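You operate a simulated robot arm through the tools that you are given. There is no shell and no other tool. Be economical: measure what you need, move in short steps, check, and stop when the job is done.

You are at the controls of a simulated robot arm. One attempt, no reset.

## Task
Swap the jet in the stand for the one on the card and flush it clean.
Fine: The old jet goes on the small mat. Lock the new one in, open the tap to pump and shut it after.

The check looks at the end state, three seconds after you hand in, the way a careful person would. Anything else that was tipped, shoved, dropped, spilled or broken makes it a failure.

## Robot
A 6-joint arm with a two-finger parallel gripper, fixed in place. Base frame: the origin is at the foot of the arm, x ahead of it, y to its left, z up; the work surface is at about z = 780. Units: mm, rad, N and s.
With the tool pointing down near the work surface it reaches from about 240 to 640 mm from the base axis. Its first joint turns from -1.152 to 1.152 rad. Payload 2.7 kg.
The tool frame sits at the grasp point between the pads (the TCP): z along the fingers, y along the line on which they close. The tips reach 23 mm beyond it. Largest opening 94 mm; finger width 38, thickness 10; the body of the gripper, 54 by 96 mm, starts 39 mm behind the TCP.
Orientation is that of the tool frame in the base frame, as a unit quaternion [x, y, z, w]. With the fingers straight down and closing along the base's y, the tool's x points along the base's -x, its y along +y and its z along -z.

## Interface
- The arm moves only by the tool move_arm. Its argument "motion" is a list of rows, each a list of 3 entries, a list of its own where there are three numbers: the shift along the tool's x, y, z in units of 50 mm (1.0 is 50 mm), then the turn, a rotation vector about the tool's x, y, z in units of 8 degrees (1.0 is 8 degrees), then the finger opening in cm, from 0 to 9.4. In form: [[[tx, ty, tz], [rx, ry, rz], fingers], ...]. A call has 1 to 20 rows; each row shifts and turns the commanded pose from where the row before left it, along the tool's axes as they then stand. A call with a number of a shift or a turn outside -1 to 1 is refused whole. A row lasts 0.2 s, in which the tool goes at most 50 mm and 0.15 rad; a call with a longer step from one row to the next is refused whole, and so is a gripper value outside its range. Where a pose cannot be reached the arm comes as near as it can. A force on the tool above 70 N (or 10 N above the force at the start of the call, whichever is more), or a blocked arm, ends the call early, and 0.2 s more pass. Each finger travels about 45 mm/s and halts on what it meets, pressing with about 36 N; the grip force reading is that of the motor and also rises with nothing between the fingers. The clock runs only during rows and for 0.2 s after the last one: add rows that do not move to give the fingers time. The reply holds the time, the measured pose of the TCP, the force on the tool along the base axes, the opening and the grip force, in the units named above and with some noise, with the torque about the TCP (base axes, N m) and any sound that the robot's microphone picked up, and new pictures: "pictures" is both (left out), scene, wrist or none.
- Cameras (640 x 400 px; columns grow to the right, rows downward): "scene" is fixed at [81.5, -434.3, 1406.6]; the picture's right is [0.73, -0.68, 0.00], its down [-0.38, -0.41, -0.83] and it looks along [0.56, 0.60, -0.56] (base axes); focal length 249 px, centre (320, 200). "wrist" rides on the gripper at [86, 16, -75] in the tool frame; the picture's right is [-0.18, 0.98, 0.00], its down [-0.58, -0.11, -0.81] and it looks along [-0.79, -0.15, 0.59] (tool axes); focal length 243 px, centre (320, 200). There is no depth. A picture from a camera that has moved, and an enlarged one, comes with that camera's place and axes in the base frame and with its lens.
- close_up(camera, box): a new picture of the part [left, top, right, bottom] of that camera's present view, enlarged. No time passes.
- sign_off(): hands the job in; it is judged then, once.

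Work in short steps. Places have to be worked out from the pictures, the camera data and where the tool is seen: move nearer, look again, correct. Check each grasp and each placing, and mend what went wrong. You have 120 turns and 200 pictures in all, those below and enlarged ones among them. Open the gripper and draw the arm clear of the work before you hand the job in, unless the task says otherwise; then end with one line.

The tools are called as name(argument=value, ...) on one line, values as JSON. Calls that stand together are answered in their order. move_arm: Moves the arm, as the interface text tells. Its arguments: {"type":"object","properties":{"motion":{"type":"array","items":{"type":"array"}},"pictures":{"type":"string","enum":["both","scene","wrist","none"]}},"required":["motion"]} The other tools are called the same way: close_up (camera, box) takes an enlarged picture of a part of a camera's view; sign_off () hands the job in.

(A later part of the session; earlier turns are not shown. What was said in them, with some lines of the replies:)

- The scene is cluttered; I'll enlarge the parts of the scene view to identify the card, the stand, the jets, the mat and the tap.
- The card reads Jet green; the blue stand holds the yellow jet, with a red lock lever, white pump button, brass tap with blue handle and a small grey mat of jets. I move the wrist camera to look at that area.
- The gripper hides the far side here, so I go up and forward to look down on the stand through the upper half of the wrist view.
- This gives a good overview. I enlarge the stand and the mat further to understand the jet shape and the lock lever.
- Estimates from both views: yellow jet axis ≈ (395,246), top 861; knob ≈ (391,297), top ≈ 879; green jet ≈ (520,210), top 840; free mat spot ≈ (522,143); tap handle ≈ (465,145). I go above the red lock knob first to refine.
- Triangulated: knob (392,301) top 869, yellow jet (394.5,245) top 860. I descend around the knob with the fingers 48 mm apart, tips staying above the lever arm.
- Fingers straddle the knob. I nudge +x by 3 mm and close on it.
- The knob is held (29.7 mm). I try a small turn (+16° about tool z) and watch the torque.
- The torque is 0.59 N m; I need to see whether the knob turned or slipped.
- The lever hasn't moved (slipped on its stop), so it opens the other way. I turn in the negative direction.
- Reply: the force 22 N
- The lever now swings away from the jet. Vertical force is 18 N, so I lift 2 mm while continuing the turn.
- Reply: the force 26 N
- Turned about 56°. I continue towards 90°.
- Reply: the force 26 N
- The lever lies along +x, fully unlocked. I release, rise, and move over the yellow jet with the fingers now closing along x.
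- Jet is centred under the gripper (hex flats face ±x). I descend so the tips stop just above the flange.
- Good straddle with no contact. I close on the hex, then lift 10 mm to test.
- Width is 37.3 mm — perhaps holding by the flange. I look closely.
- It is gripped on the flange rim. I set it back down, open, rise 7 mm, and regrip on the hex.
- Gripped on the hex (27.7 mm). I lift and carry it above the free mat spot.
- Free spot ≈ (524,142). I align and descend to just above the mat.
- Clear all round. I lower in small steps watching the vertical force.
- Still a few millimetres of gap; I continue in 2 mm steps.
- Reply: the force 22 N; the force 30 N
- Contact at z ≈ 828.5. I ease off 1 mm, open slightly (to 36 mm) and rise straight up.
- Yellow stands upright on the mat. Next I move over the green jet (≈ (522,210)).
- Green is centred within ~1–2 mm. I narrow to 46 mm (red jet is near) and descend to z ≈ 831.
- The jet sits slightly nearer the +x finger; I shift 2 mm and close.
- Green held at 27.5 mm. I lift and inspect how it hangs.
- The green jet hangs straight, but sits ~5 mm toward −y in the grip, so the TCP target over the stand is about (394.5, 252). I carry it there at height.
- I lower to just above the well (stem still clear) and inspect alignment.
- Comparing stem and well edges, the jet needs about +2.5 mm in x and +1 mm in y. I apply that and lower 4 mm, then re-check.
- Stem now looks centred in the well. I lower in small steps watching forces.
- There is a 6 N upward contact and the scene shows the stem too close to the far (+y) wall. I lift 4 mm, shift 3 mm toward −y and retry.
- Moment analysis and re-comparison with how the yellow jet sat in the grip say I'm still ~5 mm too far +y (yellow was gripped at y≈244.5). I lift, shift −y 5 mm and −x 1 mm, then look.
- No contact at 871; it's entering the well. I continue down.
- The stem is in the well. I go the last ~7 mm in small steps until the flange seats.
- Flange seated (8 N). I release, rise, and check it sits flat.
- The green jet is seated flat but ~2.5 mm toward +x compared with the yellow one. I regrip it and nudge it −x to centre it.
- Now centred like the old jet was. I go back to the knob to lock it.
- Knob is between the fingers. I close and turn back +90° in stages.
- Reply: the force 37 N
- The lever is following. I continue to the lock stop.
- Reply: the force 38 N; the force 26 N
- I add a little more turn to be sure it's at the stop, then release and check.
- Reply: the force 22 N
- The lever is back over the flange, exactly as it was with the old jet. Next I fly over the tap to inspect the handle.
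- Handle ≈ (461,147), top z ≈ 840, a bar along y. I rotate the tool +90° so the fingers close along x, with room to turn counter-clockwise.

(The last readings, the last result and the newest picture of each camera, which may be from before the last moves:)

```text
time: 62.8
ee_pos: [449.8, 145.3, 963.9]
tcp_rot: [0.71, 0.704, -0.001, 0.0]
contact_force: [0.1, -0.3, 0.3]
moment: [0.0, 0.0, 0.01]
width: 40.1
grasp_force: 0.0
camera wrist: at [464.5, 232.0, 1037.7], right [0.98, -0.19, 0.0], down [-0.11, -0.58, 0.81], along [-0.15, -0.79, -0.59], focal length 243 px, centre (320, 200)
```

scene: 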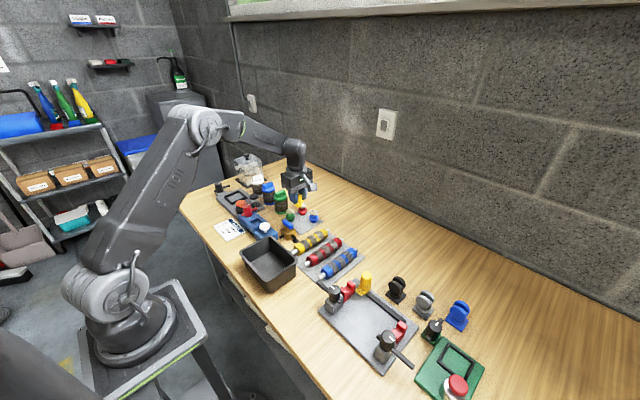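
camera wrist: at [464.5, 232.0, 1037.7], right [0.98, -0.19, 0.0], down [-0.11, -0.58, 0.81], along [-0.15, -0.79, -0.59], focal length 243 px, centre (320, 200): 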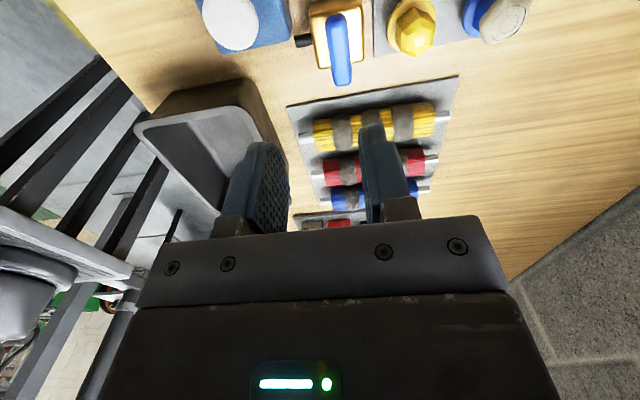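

Reachable. I shift over the handle (+12 mm x, +2 mm y) and descend partway to check alignment.

move_arm(motion=[[[0.04, 0.24, 0], [0, 0, 0], 4.0], [[0, 0, 0.6], [0, 0, 0], 4.0], [[0, 0, 0.6], [0, 0, 0], 4.0], [[0, 0, 0], [0, 0, 0], 4.0]], pictures="none")

close_up(camera="wrist", box=[200, 30, 440, 180])

close_up(camera="scene", box=[262, 200, 326, 240])

```text
time: 63.8
ee_pos: [460.7, 146.6, 903.9]
tcp_rot: [0.71, 0.704, 0.001, -0.001]
contact_force: [0.4, -0.1, 0.1]
moment: [0.01, 0.04, 0.02]
width: 39.9
grasp_force: 0.0
```

```text
2.67 times, centred on (320, 105) of wrist
camera zoom: at [476.2, 235.1, 977.6], right [0.98, -0.19, 0.0], down [-0.11, -0.58, 0.81], along [-0.15, -0.79, -0.59], focal length 647 px, centre (320, 453)
```

zoom: 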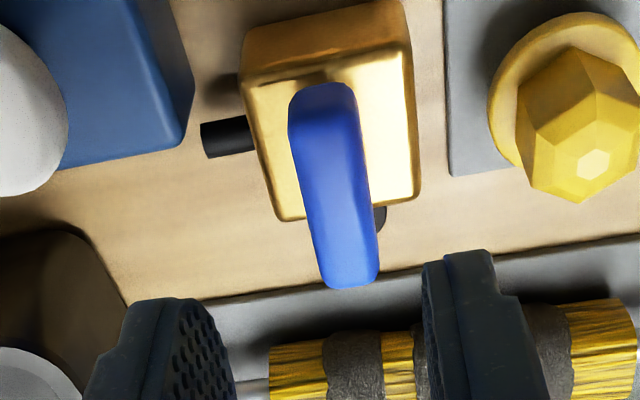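

```text
10.00 times, centred on (294, 220) of scene
camera zoom: at [81.5, -434.3, 1406.6], right [0.73, -0.68, 0.0], down [-0.38, -0.41, -0.83], along [0.56, 0.6, -0.56], focal length 2491 px, centre (580, 0)
```

zoom: 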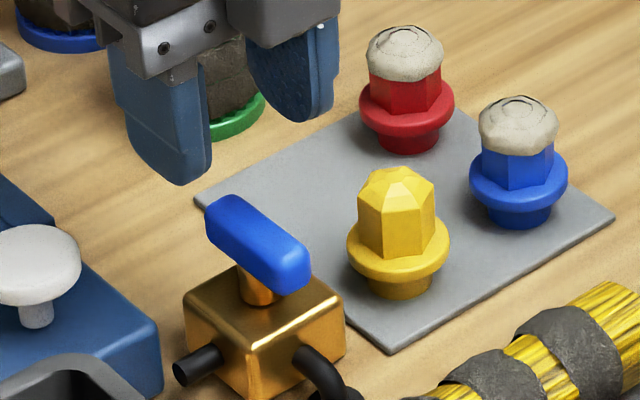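

Handle is ≈3 mm further +x/+y. I correct and descend so the tips straddle the bar (TCP z ≈ 846).

move_arm(motion=[[[0.05, 0.06, 0], [0, 0, 0], 4.0], [[0, 0, 0.4], [0, 0, 0], 4.0], [[0, 0, 0.4], [0, 0, 0], 4.0], [[0, 0, 0.34], [0, 0, 0], 4.0], [[0, 0, 0], [0, 0, 0], 4.0]], pictures="none")

close_up(camera="wrist", box=[200, 60, 440, 210])

close_up(camera="scene", box=[262, 200, 326, 240])

```text
time: 65.0
ee_pos: [465.4, 150.6, 845.6]
tcp_rot: [0.709, 0.706, 0.0, -0.001]
contact_force: [-0.1, -0.5, 0.1]
moment: [0.03, -0.01, -0.02]
width: 40.1
grasp_force: 0.0
```

```text
2.67 times, centred on (320, 135) of wrist
camera zoom: at [480.5, 237.6, 921.0], right [0.98, -0.19, 0.0], down [-0.11, -0.58, 0.81], along [-0.15, -0.79, -0.59], focal length 647 px, centre (320, 373)
```

zoom: 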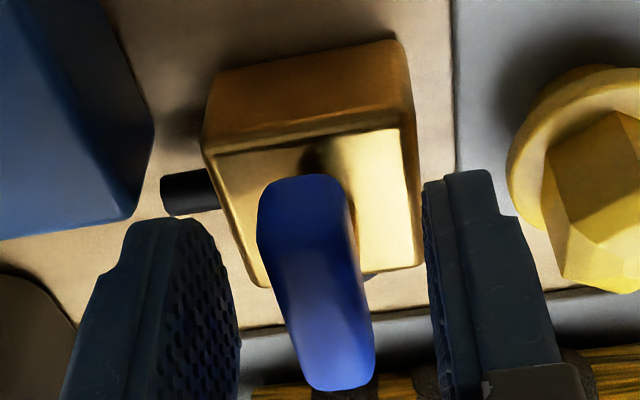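

```text
10.00 times, centred on (294, 220) of scene
camera zoom: at [81.5, -434.3, 1406.6], right [0.73, -0.68, 0.0], down [-0.38, -0.41, -0.83], along [0.56, 0.6, -0.56], focal length 2491 px, centre (580, 0)
```

zoom: 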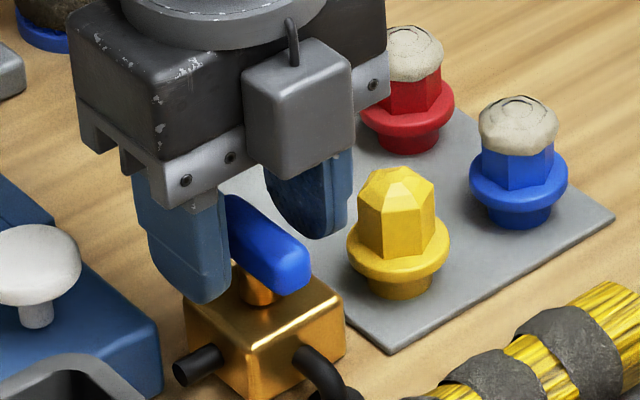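

move_arm(motion=[[[0, -0.03, 0], [0, 0, 0], 4.0], [[0, 0, 0], [0, 0, 0], 1.0], [[0, 0, 0], [0, 0, 0], 1.0], [[0, 0, 0], [0, 0, 0], 1.0], [[0, 0, 0], [0, 0, 0], 1.0]], pictures="none")

```text
time: 66.2
ee_pos: [465.3, 149.0, 846.3]
tcp_rot: [0.709, 0.705, 0.003, 0.0]
contact_force: [14.6, -0.9, -4.8]
moment: [0.23, 0.15, 0.38]
width: 16.3
grasp_force: 44.9
```

Held (16.3 mm). I try a counter-clockwise turn of 16°.

move_arm(motion=[[[0, 0.015, 0], [0, 0, -1], 1.0], [[0, 0, 0], [0, 0, -1], 1.0], [[0, 0, 0], [0, 0, 0], 1.0]], pictures="none")

close_up(camera="scene", box=[262, 200, 326, 240])

```text
time: 67.0
ee_pos: [463.7, 148.6, 845.3]
tcp_rot: [0.604, 0.797, -0.001, -0.001]
contact_force: [-0.5, -2.7, 3.7]
moment: [1.29, 0.15, 0.0]
width: 15.9
grasp_force: 45.2
```

```text
10.00 times, centred on (294, 220) of scene
camera zoom: at [81.4, -434.5, 1406.6], right [0.73, -0.68, 0.0], down [-0.38, -0.41, -0.83], along [0.56, 0.6, -0.56], focal length 2491 px, centre (580, 0)
```

zoom: 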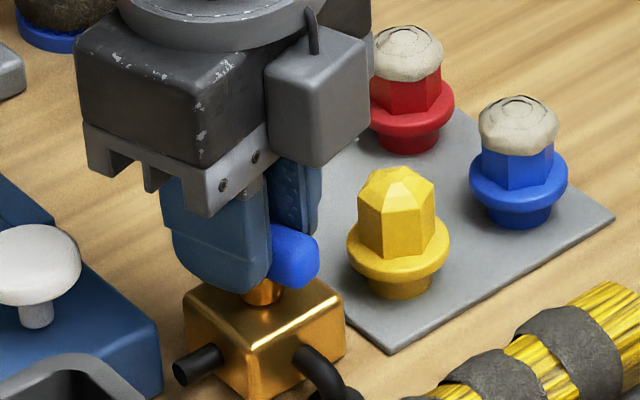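

It turns freely this way. I continue to 90° total.

move_arm(motion=[[[0, 0, 0], [0, 0, -1], 1.0], [[0, 0, 0], [0, 0, -1], 1.0], [[0, 0, 0], [0, 0, -1], 1.0], [[0, 0, 0], [0, 0, -1], 1.0], [[0, 0, 0], [0, 0, -1], 1.0], [[0, 0, 0], [0, 0, 0], 1.0]], pictures="none")

move_arm(motion=[[[0, 0, 0], [0, 0, -1], 1.0], [[0, 0, 0], [0, 0, -1], 1.0], [[0, 0, 0], [0, 0, -1], 1.0], [[0, 0, 0], [0, 0, -1], 1.0], [[0, 0, 0], [0, 0, 0], 1.0]], pictures="none")

close_up(camera="scene", box=[262, 200, 326, 240])

```text
time: 68.4
ee_pos: [461.3, 148.5, 845.6]
tcp_rot: [0.295, 0.956, -0.003, -0.004]
contact_force: [-27.9, -27.0, 30.1]
moment: [-0.06, -0.33, -0.16]
width: 16.0
grasp_force: 45.3
```

```text
time: 69.6
ee_pos: [461.4, 145.5, 844.7]
tcp_rot: [0.022, 1.0, -0.003, -0.006]
contact_force: [-23.4, -43.2, 21.9]
moment: [0.03, -0.05, -0.18]
width: 15.7
grasp_force: 45.3
```

```text
10.00 times, centred on (294, 220) of scene
camera zoom: at [80.6, -435.4, 1406.3], right [0.73, -0.68, 0.0], down [-0.38, -0.41, -0.83], along [0.56, 0.6, -0.56], focal length 2491 px, centre (580, 0)
```

zoom: 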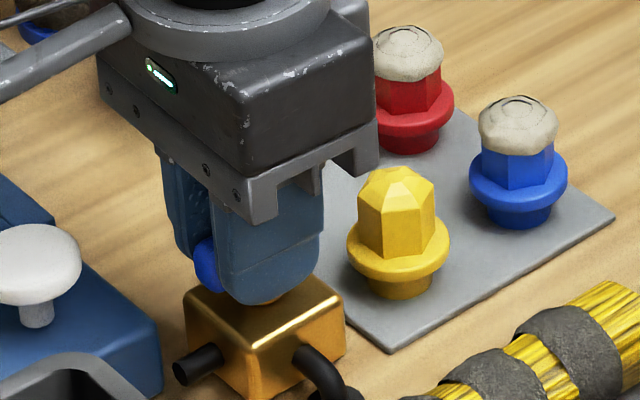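

Side force has built up; I relieve it by shifting ~1.5 mm with the force, and turn slightly further to find the stop.

move_arm(motion=[[[0.02, -0.04, 0], [0, 0, 0], 1.0], [[0, 0, 0], [0, 0, -0.4], 1.0], [[0, 0, 0], [0, 0, 0], 1.0]], pictures="none")

```text
time: 70.4
ee_pos: [460.4, 144.6, 844.6]
tcp_rot: [-0.005, 1.0, 0.0, -0.005]
contact_force: [-12.6, -30.6, 9.4]
moment: [-0.05, 1.04, -0.75]
width: 16.2
grasp_force: 44.9
```

Torque jumped to −0.75: the stop is reached at ~90°. I release, rise and inspect.

move_arm(motion=[[[0, 0, 0], [0, 0, 0], 4.0], [[0, 0, 0], [0, 0, 0], 4.0], [[0, 0, -0.5], [0, 0, 0], 4.0], [[0, 0, -0.8], [0, 0, 0], 4.0], [[0, 0, -0.8], [0, 0, 0], 4.0], [[0, 0, 0], [0, 0, 0], 4.0]], pictures="none")

close_up(camera="scene", box=[246, 200, 326, 250])

close_up(camera="wrist", box=[240, 0, 480, 150])

```text
time: 71.8
ee_pos: [462.6, 147.5, 950.0]
tcp_rot: [-0.008, 1.0, 0.0, -0.001]
contact_force: [0.4, -1.5, -0.1]
moment: [0.03, -0.01, 0.05]
width: 40.1
grasp_force: 0.1
```

```text
8.00 times, centred on (286, 225) of scene
camera zoom: at [81.5, -434.3, 1406.6], right [0.73, -0.68, 0.0], down [-0.38, -0.41, -0.83], along [0.56, 0.6, -0.56], focal length 1993 px, centre (592, 0)
```

zoom: 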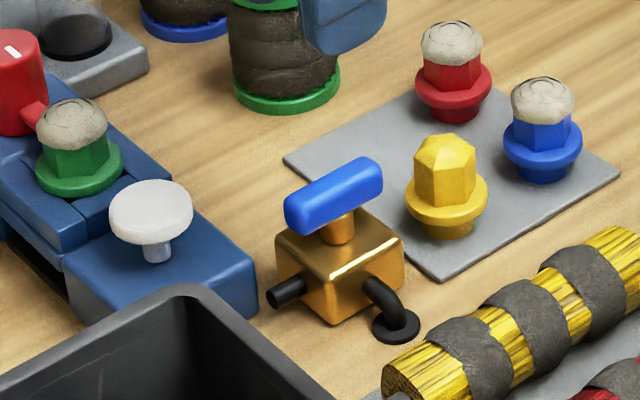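

```text
2.67 times, centred on (360, 75) of wrist
camera zoom: at [374.1, 163.0, 1025.9], right [0.17, 0.99, 0.0], down [0.58, -0.1, 0.81], along [0.79, -0.14, -0.59], focal length 647 px, centre (213, 533)
```

zoom: 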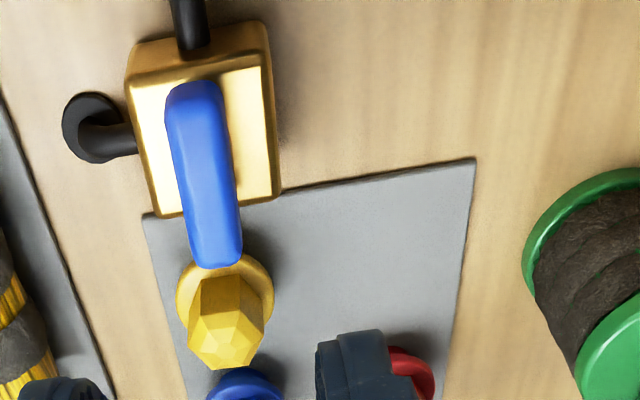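

Handle now lies along the pipe stub — open. I close the fingers and move above the white pump button.

move_arm(motion=[[[0.47, 0.25, 0.13], [0, 0, 0], 2], [[0.47, 0.25, 0.13], [0, 0, 0], 0], [[0.47, 0.25, 0.13], [0, 0, 0], 0], [[0, 0, 0], [0, 0, 0], 0]], pictures="none")

close_up(camera="wrist", box=[200, 0, 440, 150])

close_up(camera="scene", box=[236, 200, 300, 240])

```text
time: 72.8
ee_pos: [392.9, 184.1, 931.6]
tcp_rot: [-0.008, 1.0, 0.0, 0.0]
contact_force: [0.2, 0.0, -0.4]
moment: [0.0, 0.0, -0.01]
width: 0.0
grasp_force: 36.1
```

```text
2.67 times, centred on (320, 75) of wrist
camera zoom: at [304.0, 199.1, 1005.8], right [0.17, 0.99, 0.0], down [0.58, -0.1, 0.81], along [0.79, -0.14, -0.59], focal length 647 px, centre (320, 533)
```

zoom: 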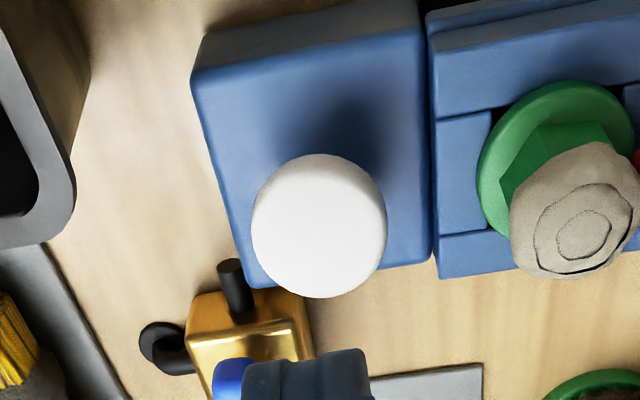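

```text
10.00 times, centred on (268, 220) of scene
camera zoom: at [81.5, -434.3, 1406.6], right [0.73, -0.68, 0.0], down [-0.38, -0.41, -0.83], along [0.56, 0.6, -0.56], focal length 2491 px, centre (840, 0)
```

zoom: 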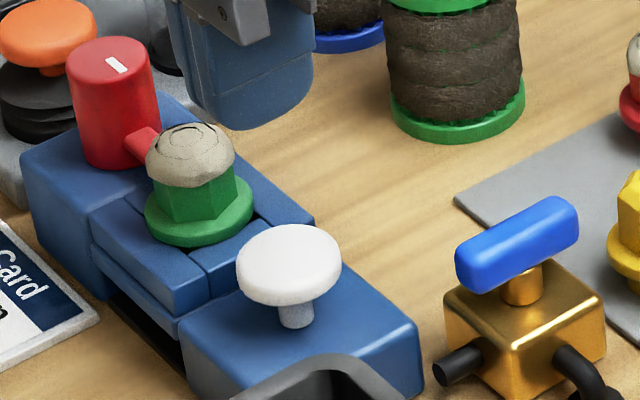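

Aligned over the button. I descend to just above it.

move_arm(motion=[[[0, 0, 0.5], [0, 0, 0], 0], [[0, 0, 0.5], [0, 0, 0], 0], [[0, 0, 0.22], [0, 0, 0], 0], [[0, 0, 0], [0, 0, 0], 0]], pictures="none")

move_arm(motion=[[[0, 0, 0.06], [0, 0, 0], 0], [[0, 0, 0.06], [0, 0, 0], 0], [[0, 0, 0], [0, 0, 0], 0]], pictures="none")

close_up(camera="scene", box=[236, 200, 300, 240])

```text
time: 73.8
ee_pos: [392.1, 185.2, 869.4]
tcp_rot: [-0.008, 1.0, 0.0, 0.0]
contact_force: [-0.3, 0.1, -0.4]
moment: [0.05, 0.01, 0.01]
width: 0.0
grasp_force: 36.2
```

```text
time: 74.6
ee_pos: [393.6, 185.5, 862.5]
tcp_rot: [-0.008, 1.0, 0.0, 0.0]
contact_force: [0.3, 1.6, 3.5]
moment: [0.02, 0.03, -0.03]
width: 0.0
grasp_force: 35.6
```

```text
10.00 times, centred on (268, 220) of scene
camera zoom: at [81.5, -434.3, 1406.6], right [0.73, -0.68, 0.0], down [-0.38, -0.41, -0.83], along [0.56, 0.6, -0.56], focal length 2491 px, centre (840, 0)
```

zoom: 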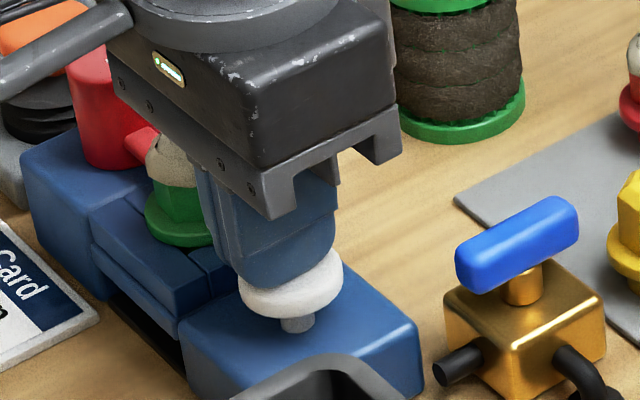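

Light contact with the button (3.5 N). I press further in steps.

move_arm(motion=[[[0, 0, 0.06], [0, 0, 0], 0], [[0, 0, 0.06], [0, 0, 0], 0], [[0, 0, 0], [0, 0, 0], 0]], pictures="none")

move_arm(motion=[[[0, 0, 0.06], [0, 0, 0], 0], [[0, 0, 0.06], [0, 0, 0], 0], [[0, 0, 0], [0, 0, 0], 0]], pictures="none")

close_up(camera="scene", box=[236, 200, 300, 240])

```text
time: 75.4
ee_pos: [390.9, 183.0, 858.1]
tcp_rot: [-0.008, 1.0, 0.0, 0.001]
contact_force: [2.3, 0.9, 4.9]
moment: [0.01, -0.08, 0.04]
width: 0.0
grasp_force: 35.7
```

```text
time: 76.2
ee_pos: [392.3, 183.0, 854.2]
tcp_rot: [-0.008, 1.0, 0.001, 0.002]
contact_force: [2.0, -10.1, 34.6]
moment: [-0.25, -0.1, -0.03]
width: 0.0
grasp_force: 36.0
```

```text
10.00 times, centred on (268, 220) of scene
camera zoom: at [81.1, -434.8, 1406.5], right [0.73, -0.68, 0.0], down [-0.38, -0.41, -0.83], along [0.56, 0.6, -0.56], focal length 2491 px, centre (840, 0)
```

zoom: 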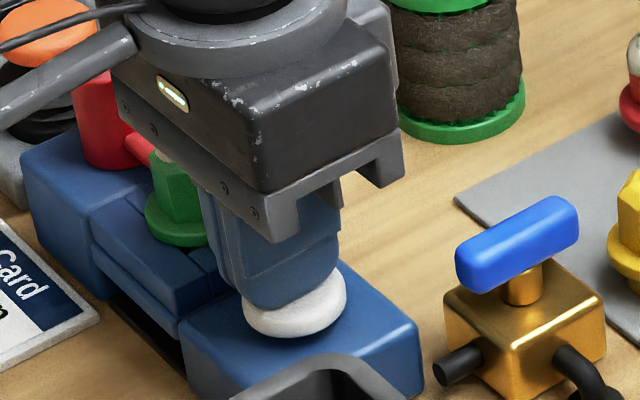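

Bottomed out at 35 N, and the crust on the jet already looks reduced. I release the button and look.

move_arm(motion=[[[0, 0, -0.2], [0, 0, 0], 0], [[0, 0, -0.2], [0, 0, 0], 0], [[0, 0, 0], [0, 0, 0], 0]], pictures="none")

close_up(camera="scene", box=[236, 200, 300, 240])

close_up(camera="wrist", box=[280, 40, 520, 190])

```text
time: 77.0
ee_pos: [390.4, 182.8, 871.6]
tcp_rot: [-0.008, 1.0, -0.001, 0.0]
contact_force: [0.1, 0.0, -0.4]
moment: [0.04, 0.01, 0.01]
width: 0.1
grasp_force: 36.6
```

```text
10.00 times, centred on (268, 220) of scene
camera zoom: at [81.5, -434.3, 1406.6], right [0.73, -0.68, 0.0], down [-0.38, -0.41, -0.83], along [0.56, 0.6, -0.56], focal length 2491 px, centre (840, 0)
```

zoom: 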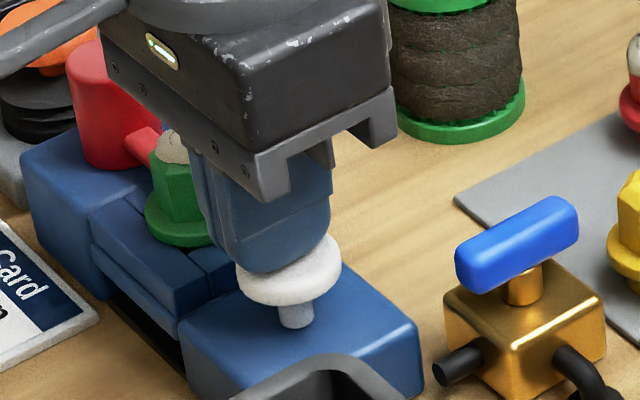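

```text
2.67 times, centred on (400, 115) of wrist
camera zoom: at [302.5, 198.7, 946.3], right [0.17, 0.99, 0.0], down [0.58, -0.1, 0.81], along [0.79, -0.14, -0.59], focal length 647 px, centre (107, 427)
```

zoom: 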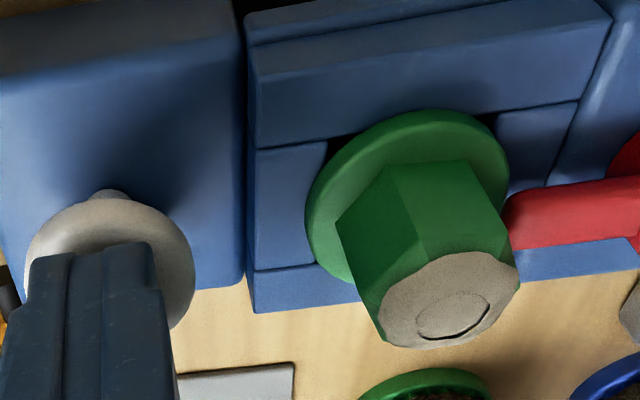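

One stroke removed most of the crust. I pump again.

move_arm(motion=[[[0, 0, 0.16], [0, 0, 0], 0], [[0, 0, 0.18], [0, 0, 0], 0], [[0, 0, 0.04], [0, 0, 0], 0], [[0, 0, 0], [0, 0, 0], 0], [[0, 0, -0.18], [0, 0, 0], 0], [[0, 0, -0.2], [0, 0, 0], 0], [[0, 0, 0], [0, 0, 0], 0]], pictures="none")

close_up(camera="wrist", box=[280, 40, 520, 190])

```text
time: 78.6
ee_pos: [391.5, 186.2, 873.3]
tcp_rot: [-0.008, 1.0, 0.0, -0.001]
contact_force: [-0.3, 0.1, -0.3]
moment: [0.02, 0.03, -0.01]
width: 0.0
grasp_force: 36.1
```

```text
2.67 times, centred on (400, 115) of wrist
camera zoom: at [303.5, 200.6, 946.9], right [0.17, 0.99, 0.0], down [0.58, -0.1, 0.81], along [0.79, -0.14, -0.59], focal length 647 px, centre (107, 427)
```

zoom: 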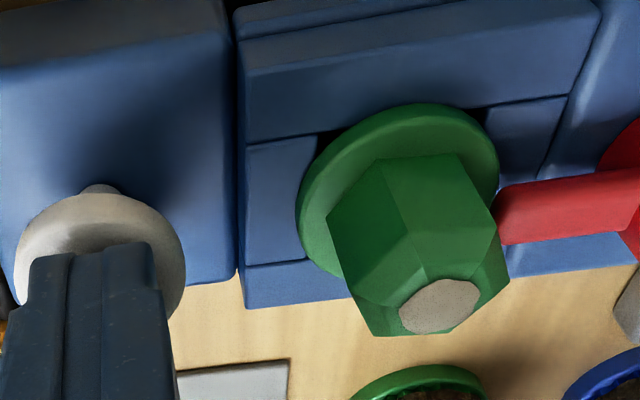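

A small patch remains; one more stroke.

move_arm(motion=[[[0, 0, 0.16], [0, 0, 0], 0], [[0, 0, 0.18], [0, 0, 0], 0], [[0, 0, 0.04], [0, 0, 0], 0], [[0, 0, 0], [0, 0, 0], 0], [[0, 0, -0.18], [0, 0, 0], 0], [[0, 0, -0.2], [0, 0, 0], 0], [[0, 0, 0], [0, 0, 0], 0]], pictures="none")

close_up(camera="wrist", box=[280, 40, 520, 190])

```text
time: 80.2
ee_pos: [391.8, 184.4, 872.1]
tcp_rot: [-0.008, 1.0, 0.0, -0.001]
contact_force: [-0.5, -0.5, 0.2]
moment: [0.02, 0.01, 0.0]
width: 0.1
grasp_force: 35.6
```

```text
2.67 times, centred on (400, 115) of wrist
camera zoom: at [303.7, 200.1, 947.3], right [0.17, 0.99, 0.0], down [0.58, -0.1, 0.81], along [0.79, -0.14, -0.59], focal length 647 px, centre (107, 427)
```

zoom: 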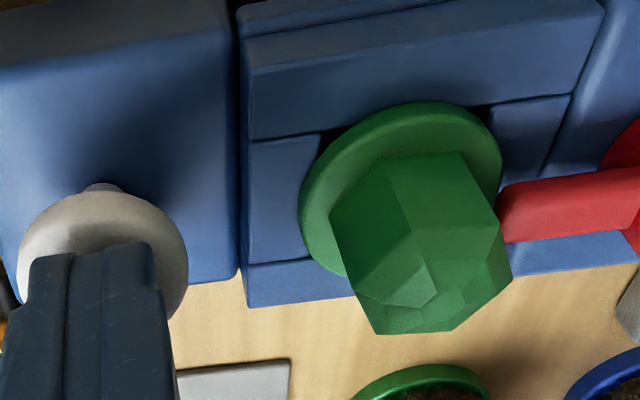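

The jet is clean. I rise, open the fingers, and return above the tap to shut it.

move_arm(motion=[[[0, 0, -0.7], [0, 0, 0], 0], [[0, 0, -0.7], [0, 0, 0], 2], [[-0.47, -0.26, 0], [0, 0, 0], 4], [[-0.47, -0.26, 0], [0, 0, 0], 4], [[-0.46, -0.26, 0], [0, 0, 0], 4], [[0, 0, 0.8], [0, 0, 0], 4], [[0, 0, 0], [0, 0, 0], 4]], pictures="none")

close_up(camera="wrist", box=[200, 30, 440, 180])

```text
time: 81.8
ee_pos: [462.3, 147.4, 902.5]
tcp_rot: [-0.008, 1.0, 0.001, 0.0]
contact_force: [0.6, -0.5, -0.5]
moment: [0.02, 0.02, -0.02]
width: 40.0
grasp_force: 0.1
```

```text
2.67 times, centred on (320, 105) of wrist
camera zoom: at [373.4, 163.1, 976.7], right [0.17, 0.99, 0.0], down [0.58, -0.1, 0.81], along [0.8, -0.14, -0.59], focal length 647 px, centre (320, 453)
```

zoom: 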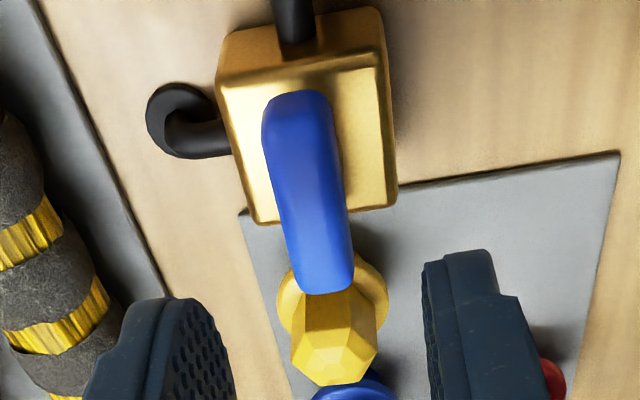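

Handle is ~2.5 mm toward −y; I correct, descend, and grip.

move_arm(motion=[[[0.02, -0.045, 0], [0, 0, 0], 4], [[0, 0, 0.4], [0, 0, 0], 4], [[0, 0, 0.4], [0, 0, 0], 4], [[0, 0, 0.33], [0, 0, 0], 4], [[0, 0, 0], [0, 0, 0], 1], [[0, 0, 0], [0, 0, 0], 1], [[0, 0, 0], [0, 0, 0], 1], [[0, 0, 0], [0, 0, 0], 1]], pictures="none")

```text
time: 83.6
ee_pos: [461.5, 145.6, 845.6]
tcp_rot: [-0.007, 1.0, 0.001, 0.0]
contact_force: [0.3, 0.0, -1.9]
moment: [0.11, -0.27, -0.78]
width: 16.1
grasp_force: 45.1
```

Gripped with no side force. I turn clockwise (+) in stages back to shut.

move_arm(motion=[[[0, 0, 0], [0, 0, 1], 1], [[0, 0, 0], [0, 0, 1], 1], [[0, 0, 0], [0, 0, 1], 1], [[0, 0, 0], [0, 0, 1], 1], [[0, 0, 0], [0, 0, 1], 1], [[0, 0, 0], [0, 0, 0], 1]], pictures="none")

move_arm(motion=[[[0, 0, 0], [0, 0, 1], 1], [[0, 0, 0], [0, 0, 1], 1], [[0, 0, 0], [0, 0, 1], 1], [[0, 0, 0], [0, 0, 1], 1], [[0, 0, 0], [0, 0, 1], 1], [[0, 0, 0], [0, 0, 1], 1], [[0, 0, 0], [0, 0, 0], 1]], pictures="none")

close_up(camera="scene", box=[262, 200, 326, 240])

```text
time: 85.0
ee_pos: [462.4, 147.1, 845.0]
tcp_rot: [0.335, 0.942, 0.003, 0.003]
contact_force: [23.3, 37.1, -27.9]
moment: [0.27, 0.8, 0.11]
width: 16.1
grasp_force: 44.7
```

```text
time: 86.6
ee_pos: [465.5, 147.0, 845.5]
tcp_rot: [0.689, 0.725, 0.006, 0.003]
contact_force: [22.5, 31.2, -13.1]
moment: [0.02, 0.49, 0.08]
width: 15.7
grasp_force: 45.3
```

```text
10.00 times, centred on (294, 220) of scene
camera zoom: at [82.3, -433.6, 1406.8], right [0.73, -0.68, 0.0], down [-0.38, -0.41, -0.83], along [0.56, 0.6, -0.56], focal length 2491 px, centre (580, 0)
```

zoom: 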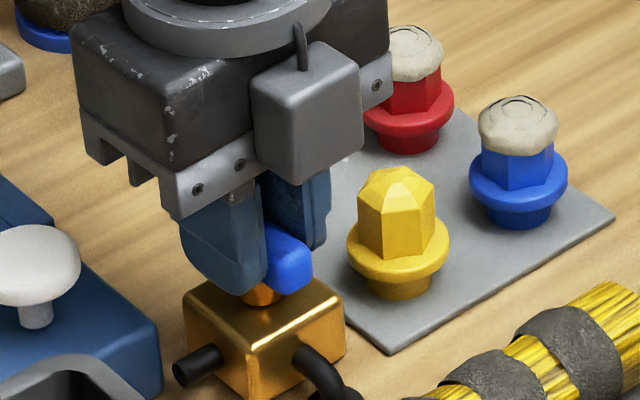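

move_arm(motion=[[[0.02, 0.02, 0], [0, 0, 0.5], 1], [[0, 0, 0], [0, 0, 0.4], 1], [[0, 0, 0], [0, 0, 0], 1]], pictures="none")

```text
time: 87.4
ee_pos: [464.7, 145.2, 847.7]
tcp_rot: [0.732, 0.681, 0.003, 0.002]
contact_force: [19.1, 15.9, -1.6]
moment: [-0.94, 0.11, 1.9]
width: 17.4
grasp_force: 45.4
```

Torque is 1.9 N m at ~94°: shut against the stop. I ease back, release, rise and inspect.

move_arm(motion=[[[0, 0, 0], [0, 0, -0.4], 1], [[0, 0, 0], [0, 0, 0], 4], [[0, 0, 0], [0, 0, 0], 4], [[0, 0, -0.5], [0, 0, 0], 4], [[0, 0, -0.8], [0, 0, 0], 4], [[0, 0, -0.8], [0, 0, 0], 4], [[0, 0, -0.8], [0, 0, 0], 4], [[0, 0, 0], [0, 0, 0], 4]], pictures="none")

close_up(camera="scene", box=[236, 190, 332, 250])

close_up(camera="wrist", box=[200, 0, 440, 150])

```text
time: 89.2
ee_pos: [461.4, 146.5, 992.3]
tcp_rot: [0.714, 0.7, 0.0, 0.0]
contact_force: [-0.5, -0.1, -0.1]
moment: [-0.03, -0.01, 0.01]
width: 39.9
grasp_force: 0.0
```

```text
6.67 times, centred on (284, 220) of scene
camera zoom: at [81.5, -434.3, 1406.6], right [0.73, -0.68, 0.0], down [-0.38, -0.41, -0.83], along [0.56, 0.6, -0.56], focal length 1661 px, centre (560, 67)
```

zoom: 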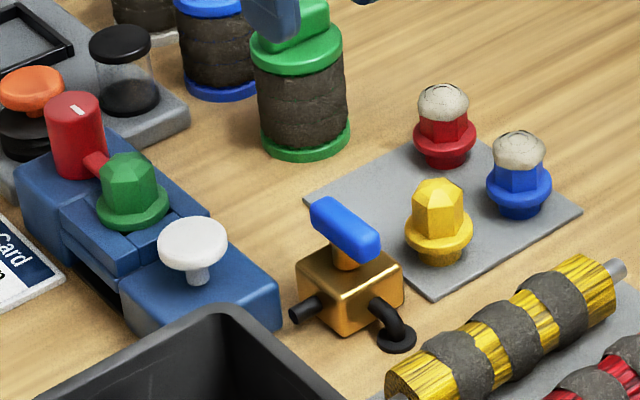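

```text
2.67 times, centred on (320, 75) of wrist
camera zoom: at [477.1, 232.3, 1067.3], right [0.98, -0.2, 0.0], down [-0.12, -0.58, 0.81], along [-0.16, -0.79, -0.59], focal length 647 px, centre (320, 533)
```

zoom: 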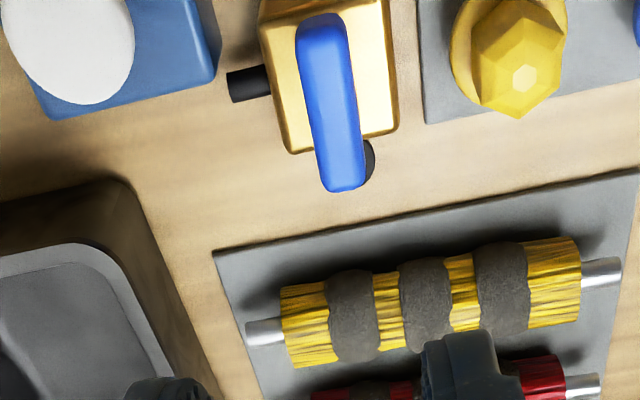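

Everything matches: green jet clean and locked, yellow on the mat, tap shut as at the start. I open the gripper, draw up clear, and hand in.

move_arm(motion=[[[0, 0, -0.9], [0, 0, 0], 6], [[0, 0, -0.9], [0, 0, 0], 8], [[0, -0.5, -0.7], [0, 0, 0], 9.4], [[0, -0.5, -0.5], [0, 0, 0], 9.4], [[0, 0, 0], [0, 0, 0], 9.4]], pictures="scene")

```text
time: 90.4
ee_pos: [412.1, 146.3, 1141.6]
tcp_rot: [0.715, 0.7, 0.0, 0.0]
contact_force: [-0.4, 0.7, -0.7]
moment: [-0.03, 0.04, -0.04]
width: 93.8
grasp_force: 0.1
```

scene: 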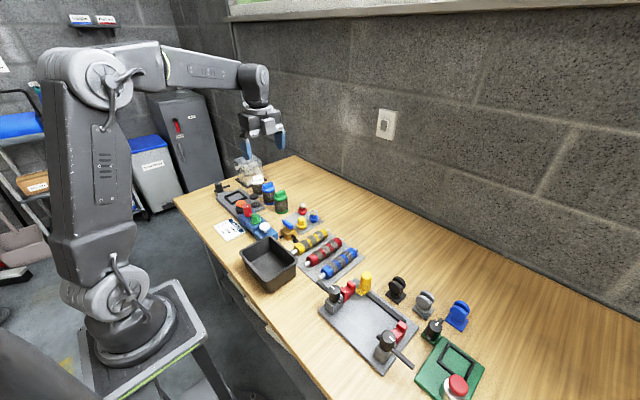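

The arm is clear and the bench is undisturbed; I hand in.

sign_off()

```text
The job is handed in.
```

The green jet is locked in the stand and flushed clean, the old yellow jet is on the small mat, the tap is shut, and the job is handed in.
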